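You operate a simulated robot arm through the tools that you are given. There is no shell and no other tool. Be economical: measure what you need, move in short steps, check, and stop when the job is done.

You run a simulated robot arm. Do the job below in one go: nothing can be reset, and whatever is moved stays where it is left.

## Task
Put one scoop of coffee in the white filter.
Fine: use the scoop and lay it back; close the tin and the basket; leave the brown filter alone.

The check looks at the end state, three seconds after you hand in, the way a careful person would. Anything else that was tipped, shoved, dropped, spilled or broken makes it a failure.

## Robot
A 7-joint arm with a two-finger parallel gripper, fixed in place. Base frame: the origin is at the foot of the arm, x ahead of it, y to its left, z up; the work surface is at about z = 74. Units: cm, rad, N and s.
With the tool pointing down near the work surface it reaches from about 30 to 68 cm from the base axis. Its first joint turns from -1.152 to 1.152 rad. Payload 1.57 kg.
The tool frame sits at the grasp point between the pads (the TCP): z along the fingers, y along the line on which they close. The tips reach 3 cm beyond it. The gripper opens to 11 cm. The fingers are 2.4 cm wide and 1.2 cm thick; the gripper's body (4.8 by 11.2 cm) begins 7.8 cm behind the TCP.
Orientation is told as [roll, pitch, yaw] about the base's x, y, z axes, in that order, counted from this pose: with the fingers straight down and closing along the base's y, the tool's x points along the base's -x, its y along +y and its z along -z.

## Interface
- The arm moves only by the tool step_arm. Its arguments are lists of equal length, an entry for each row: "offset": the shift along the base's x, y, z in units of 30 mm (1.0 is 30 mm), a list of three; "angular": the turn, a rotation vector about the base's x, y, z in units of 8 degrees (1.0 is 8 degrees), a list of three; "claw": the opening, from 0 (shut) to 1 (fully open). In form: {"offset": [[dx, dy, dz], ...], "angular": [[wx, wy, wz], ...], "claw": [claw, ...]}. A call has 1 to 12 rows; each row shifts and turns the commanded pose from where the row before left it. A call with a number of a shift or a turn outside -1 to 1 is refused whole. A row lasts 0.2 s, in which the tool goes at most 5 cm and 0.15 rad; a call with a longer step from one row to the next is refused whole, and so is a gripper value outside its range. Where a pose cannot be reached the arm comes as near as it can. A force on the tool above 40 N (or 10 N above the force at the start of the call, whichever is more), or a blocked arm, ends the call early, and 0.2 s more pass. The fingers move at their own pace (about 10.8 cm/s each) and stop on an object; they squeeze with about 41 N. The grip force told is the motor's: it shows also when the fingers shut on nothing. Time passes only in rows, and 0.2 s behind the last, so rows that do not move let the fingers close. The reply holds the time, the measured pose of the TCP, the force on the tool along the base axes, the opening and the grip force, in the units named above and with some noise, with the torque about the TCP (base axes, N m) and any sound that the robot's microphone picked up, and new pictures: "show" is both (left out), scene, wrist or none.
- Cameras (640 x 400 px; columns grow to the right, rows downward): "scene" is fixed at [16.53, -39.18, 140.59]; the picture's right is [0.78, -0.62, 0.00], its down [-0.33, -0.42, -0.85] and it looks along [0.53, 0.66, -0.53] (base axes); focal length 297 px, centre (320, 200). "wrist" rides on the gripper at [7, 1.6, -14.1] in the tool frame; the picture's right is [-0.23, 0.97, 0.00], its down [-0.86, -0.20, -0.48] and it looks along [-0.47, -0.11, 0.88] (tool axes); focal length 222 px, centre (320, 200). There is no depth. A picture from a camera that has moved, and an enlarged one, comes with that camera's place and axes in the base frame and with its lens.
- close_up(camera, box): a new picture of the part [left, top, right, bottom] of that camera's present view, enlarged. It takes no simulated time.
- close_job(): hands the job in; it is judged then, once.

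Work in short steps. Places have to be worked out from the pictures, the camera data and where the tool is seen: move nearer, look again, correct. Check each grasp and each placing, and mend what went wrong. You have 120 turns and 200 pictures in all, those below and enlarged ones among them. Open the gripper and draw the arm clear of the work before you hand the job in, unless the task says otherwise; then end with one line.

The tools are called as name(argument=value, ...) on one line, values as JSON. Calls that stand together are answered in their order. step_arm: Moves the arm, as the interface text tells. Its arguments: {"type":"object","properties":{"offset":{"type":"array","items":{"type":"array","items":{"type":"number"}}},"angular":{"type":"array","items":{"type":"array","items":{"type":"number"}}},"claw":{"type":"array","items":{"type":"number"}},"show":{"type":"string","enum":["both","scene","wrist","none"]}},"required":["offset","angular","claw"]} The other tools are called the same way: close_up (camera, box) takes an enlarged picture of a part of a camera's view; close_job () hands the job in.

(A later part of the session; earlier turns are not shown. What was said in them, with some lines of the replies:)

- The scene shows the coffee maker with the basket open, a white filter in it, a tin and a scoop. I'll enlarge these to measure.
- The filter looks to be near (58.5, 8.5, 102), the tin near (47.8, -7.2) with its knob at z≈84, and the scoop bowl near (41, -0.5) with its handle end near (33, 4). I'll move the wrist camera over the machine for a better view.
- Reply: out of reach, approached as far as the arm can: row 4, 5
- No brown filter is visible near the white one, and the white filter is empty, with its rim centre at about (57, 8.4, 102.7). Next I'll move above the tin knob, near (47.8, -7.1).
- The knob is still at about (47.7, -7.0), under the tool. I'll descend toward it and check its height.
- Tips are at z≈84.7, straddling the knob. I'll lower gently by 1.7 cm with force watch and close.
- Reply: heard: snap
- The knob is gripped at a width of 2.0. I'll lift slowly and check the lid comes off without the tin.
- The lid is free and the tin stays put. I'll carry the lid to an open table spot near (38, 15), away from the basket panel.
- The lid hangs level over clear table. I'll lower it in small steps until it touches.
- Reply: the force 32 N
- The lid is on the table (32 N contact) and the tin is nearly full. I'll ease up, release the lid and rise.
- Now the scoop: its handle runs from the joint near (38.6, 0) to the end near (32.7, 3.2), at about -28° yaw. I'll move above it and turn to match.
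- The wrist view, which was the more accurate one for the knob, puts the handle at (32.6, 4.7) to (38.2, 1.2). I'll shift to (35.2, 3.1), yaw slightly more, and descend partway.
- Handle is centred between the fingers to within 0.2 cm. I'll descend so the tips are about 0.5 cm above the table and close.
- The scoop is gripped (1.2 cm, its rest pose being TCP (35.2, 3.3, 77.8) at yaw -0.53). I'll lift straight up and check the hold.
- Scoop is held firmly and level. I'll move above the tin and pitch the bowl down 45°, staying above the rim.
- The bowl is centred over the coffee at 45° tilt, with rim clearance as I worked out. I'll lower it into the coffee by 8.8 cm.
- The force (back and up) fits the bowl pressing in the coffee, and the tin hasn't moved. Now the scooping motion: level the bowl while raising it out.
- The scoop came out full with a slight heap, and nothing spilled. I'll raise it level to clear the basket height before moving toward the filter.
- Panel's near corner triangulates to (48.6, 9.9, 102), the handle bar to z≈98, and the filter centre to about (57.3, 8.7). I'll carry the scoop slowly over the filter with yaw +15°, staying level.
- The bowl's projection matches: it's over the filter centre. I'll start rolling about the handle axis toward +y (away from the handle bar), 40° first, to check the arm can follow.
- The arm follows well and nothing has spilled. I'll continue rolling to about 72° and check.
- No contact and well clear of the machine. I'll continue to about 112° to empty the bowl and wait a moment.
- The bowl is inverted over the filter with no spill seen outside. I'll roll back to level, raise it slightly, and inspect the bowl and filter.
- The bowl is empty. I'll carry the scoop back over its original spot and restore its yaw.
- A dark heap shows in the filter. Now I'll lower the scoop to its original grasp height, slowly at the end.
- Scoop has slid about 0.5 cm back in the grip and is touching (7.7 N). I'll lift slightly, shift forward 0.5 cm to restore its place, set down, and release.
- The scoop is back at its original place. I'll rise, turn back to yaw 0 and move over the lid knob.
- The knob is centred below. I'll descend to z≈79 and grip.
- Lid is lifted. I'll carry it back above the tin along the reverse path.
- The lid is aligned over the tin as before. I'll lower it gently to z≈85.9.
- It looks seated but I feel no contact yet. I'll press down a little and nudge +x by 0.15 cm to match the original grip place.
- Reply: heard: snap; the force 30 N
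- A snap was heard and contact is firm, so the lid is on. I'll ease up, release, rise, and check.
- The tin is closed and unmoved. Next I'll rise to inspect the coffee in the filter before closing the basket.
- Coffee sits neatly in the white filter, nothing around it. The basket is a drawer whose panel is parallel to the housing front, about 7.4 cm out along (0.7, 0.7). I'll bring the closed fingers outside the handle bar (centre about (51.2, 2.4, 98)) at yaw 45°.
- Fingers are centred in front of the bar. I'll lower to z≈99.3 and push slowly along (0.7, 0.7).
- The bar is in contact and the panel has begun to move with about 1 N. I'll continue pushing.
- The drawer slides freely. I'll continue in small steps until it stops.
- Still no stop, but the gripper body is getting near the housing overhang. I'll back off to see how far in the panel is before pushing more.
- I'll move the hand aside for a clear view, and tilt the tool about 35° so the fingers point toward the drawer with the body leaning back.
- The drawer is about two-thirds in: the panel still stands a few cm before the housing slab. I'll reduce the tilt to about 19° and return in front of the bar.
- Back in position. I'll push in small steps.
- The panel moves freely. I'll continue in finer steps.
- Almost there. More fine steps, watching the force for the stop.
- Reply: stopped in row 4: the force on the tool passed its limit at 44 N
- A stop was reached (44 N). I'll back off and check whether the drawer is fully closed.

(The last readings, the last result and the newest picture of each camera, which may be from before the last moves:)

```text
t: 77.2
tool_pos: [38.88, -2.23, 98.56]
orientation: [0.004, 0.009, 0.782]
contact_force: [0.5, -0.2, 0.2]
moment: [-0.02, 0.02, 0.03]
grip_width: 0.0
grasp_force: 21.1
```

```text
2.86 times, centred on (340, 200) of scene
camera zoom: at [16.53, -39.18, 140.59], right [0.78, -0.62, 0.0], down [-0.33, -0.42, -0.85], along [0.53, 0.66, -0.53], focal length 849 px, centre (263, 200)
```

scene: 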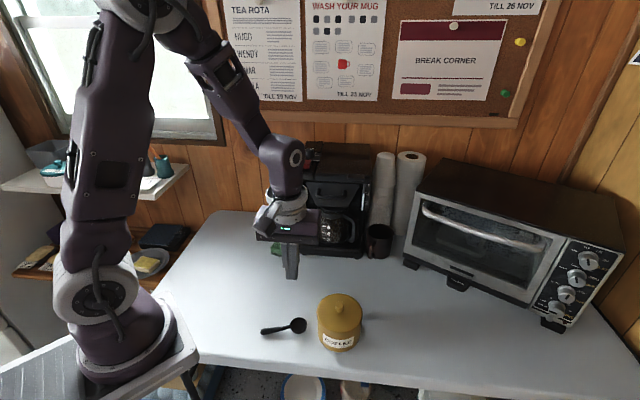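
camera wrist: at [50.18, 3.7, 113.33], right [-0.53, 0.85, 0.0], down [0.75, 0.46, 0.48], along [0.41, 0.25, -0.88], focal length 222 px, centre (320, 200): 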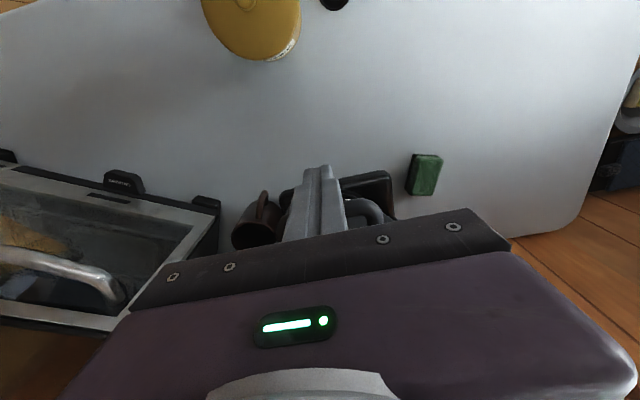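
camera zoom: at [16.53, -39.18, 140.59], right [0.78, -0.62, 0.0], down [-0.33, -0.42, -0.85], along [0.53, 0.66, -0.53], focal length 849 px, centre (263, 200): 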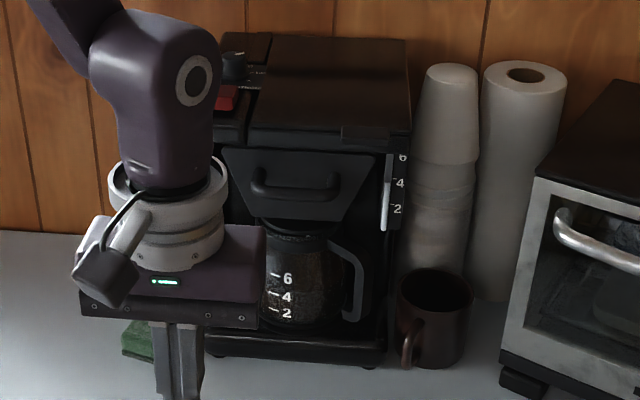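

The panel looks flush under the housing. I'll draw the arm up and to the left, open the gripper, and do a final close inspection.

step_arm(offset=[[0, 0.5, 1], [0, 1, 1], [0, 1, 1], [0, 1, 1], [0, 1, 1], [0, 1, 1], [0, 1, 0], [0, 1, 0], [0, 1, 0], [0, 0, 0]], angular=[[0, 0, -1], [0, 0, -1], [0, 0, -1], [0, 0, -1], [0, 0, -1], [0, 0, -0.6], [0, 0, 0], [0, 0, 0], [0, 0, 0], [0, 0, 0]], claw=[0, 0, 0, 0, 0.5, 1, 1, 1, 1, 1])

close_up(camera="scene", box=[290, 130, 400, 265])

close_up(camera="scene", box=[220, 220, 400, 370])

```text
t: 79.4
tool_pos: [38.97, 23.29, 116.78]
orientation: [0.004, 0.01, -0.001]
contact_force: [0.1, -0.4, -0.8]
moment: [0.01, 0.03, -0.02]
grip_width: 11.0
grasp_force: 0.0
camera wrist: at [31.98, 25.16, 130.94], right [0.23, 0.97, 0.0], down [0.86, -0.2, 0.47], along [0.46, -0.11, -0.88], focal length 222 px, centre (320, 200)
```

scene: 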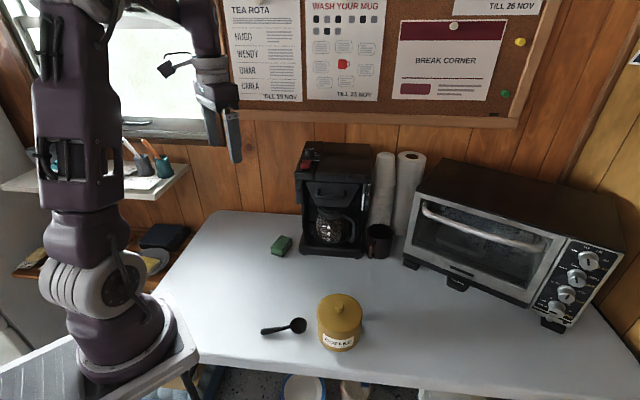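
wrist: 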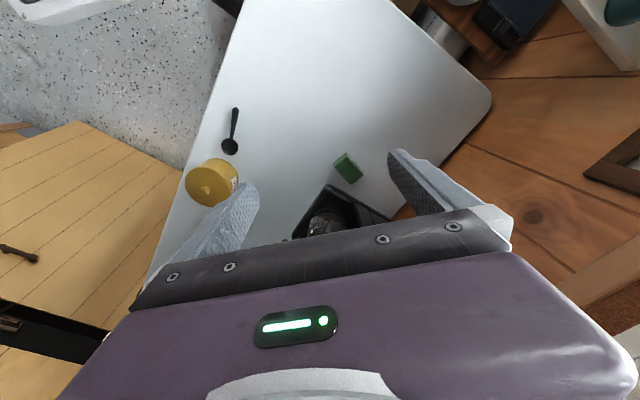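

```text
2.96 times, centred on (345, 198) of scene
camera zoom: at [16.53, -39.18, 140.59], right [0.78, -0.62, 0.0], down [-0.33, -0.42, -0.85], along [0.53, 0.66, -0.53], focal length 881 px, centre (246, 207)
```

zoom: 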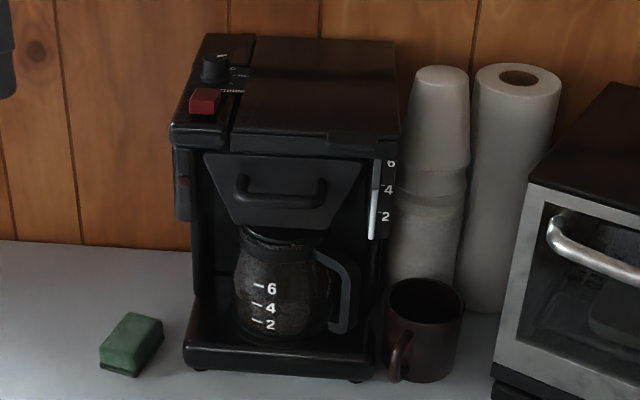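

```text
2.67 times, centred on (310, 295) of scene
camera zoom: at [16.53, -39.18, 140.59], right [0.78, -0.62, 0.0], down [-0.33, -0.42, -0.85], along [0.53, 0.66, -0.53], focal length 793 px, centre (347, -53)
```

zoom: 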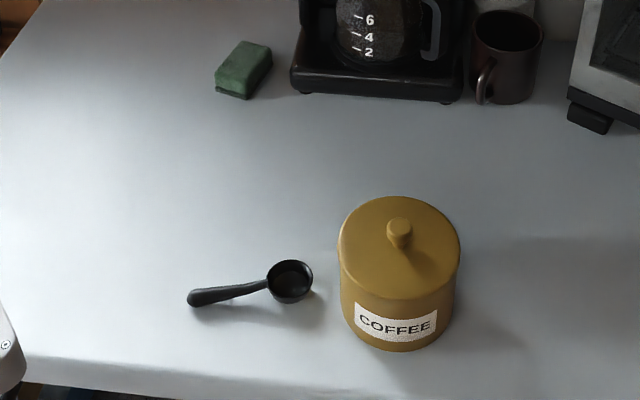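

Everything checks out: the basket is flush, the tin is closed, the scoop is back in place, there are no spills, and the arm is clear with the gripper open. Handing in.

close_job()

```text
The job is handed in.
```

One scoop of coffee is in the white filter, the scoop is back where it was, the tin and basket are closed, and I never touched (or saw) a brown filter.
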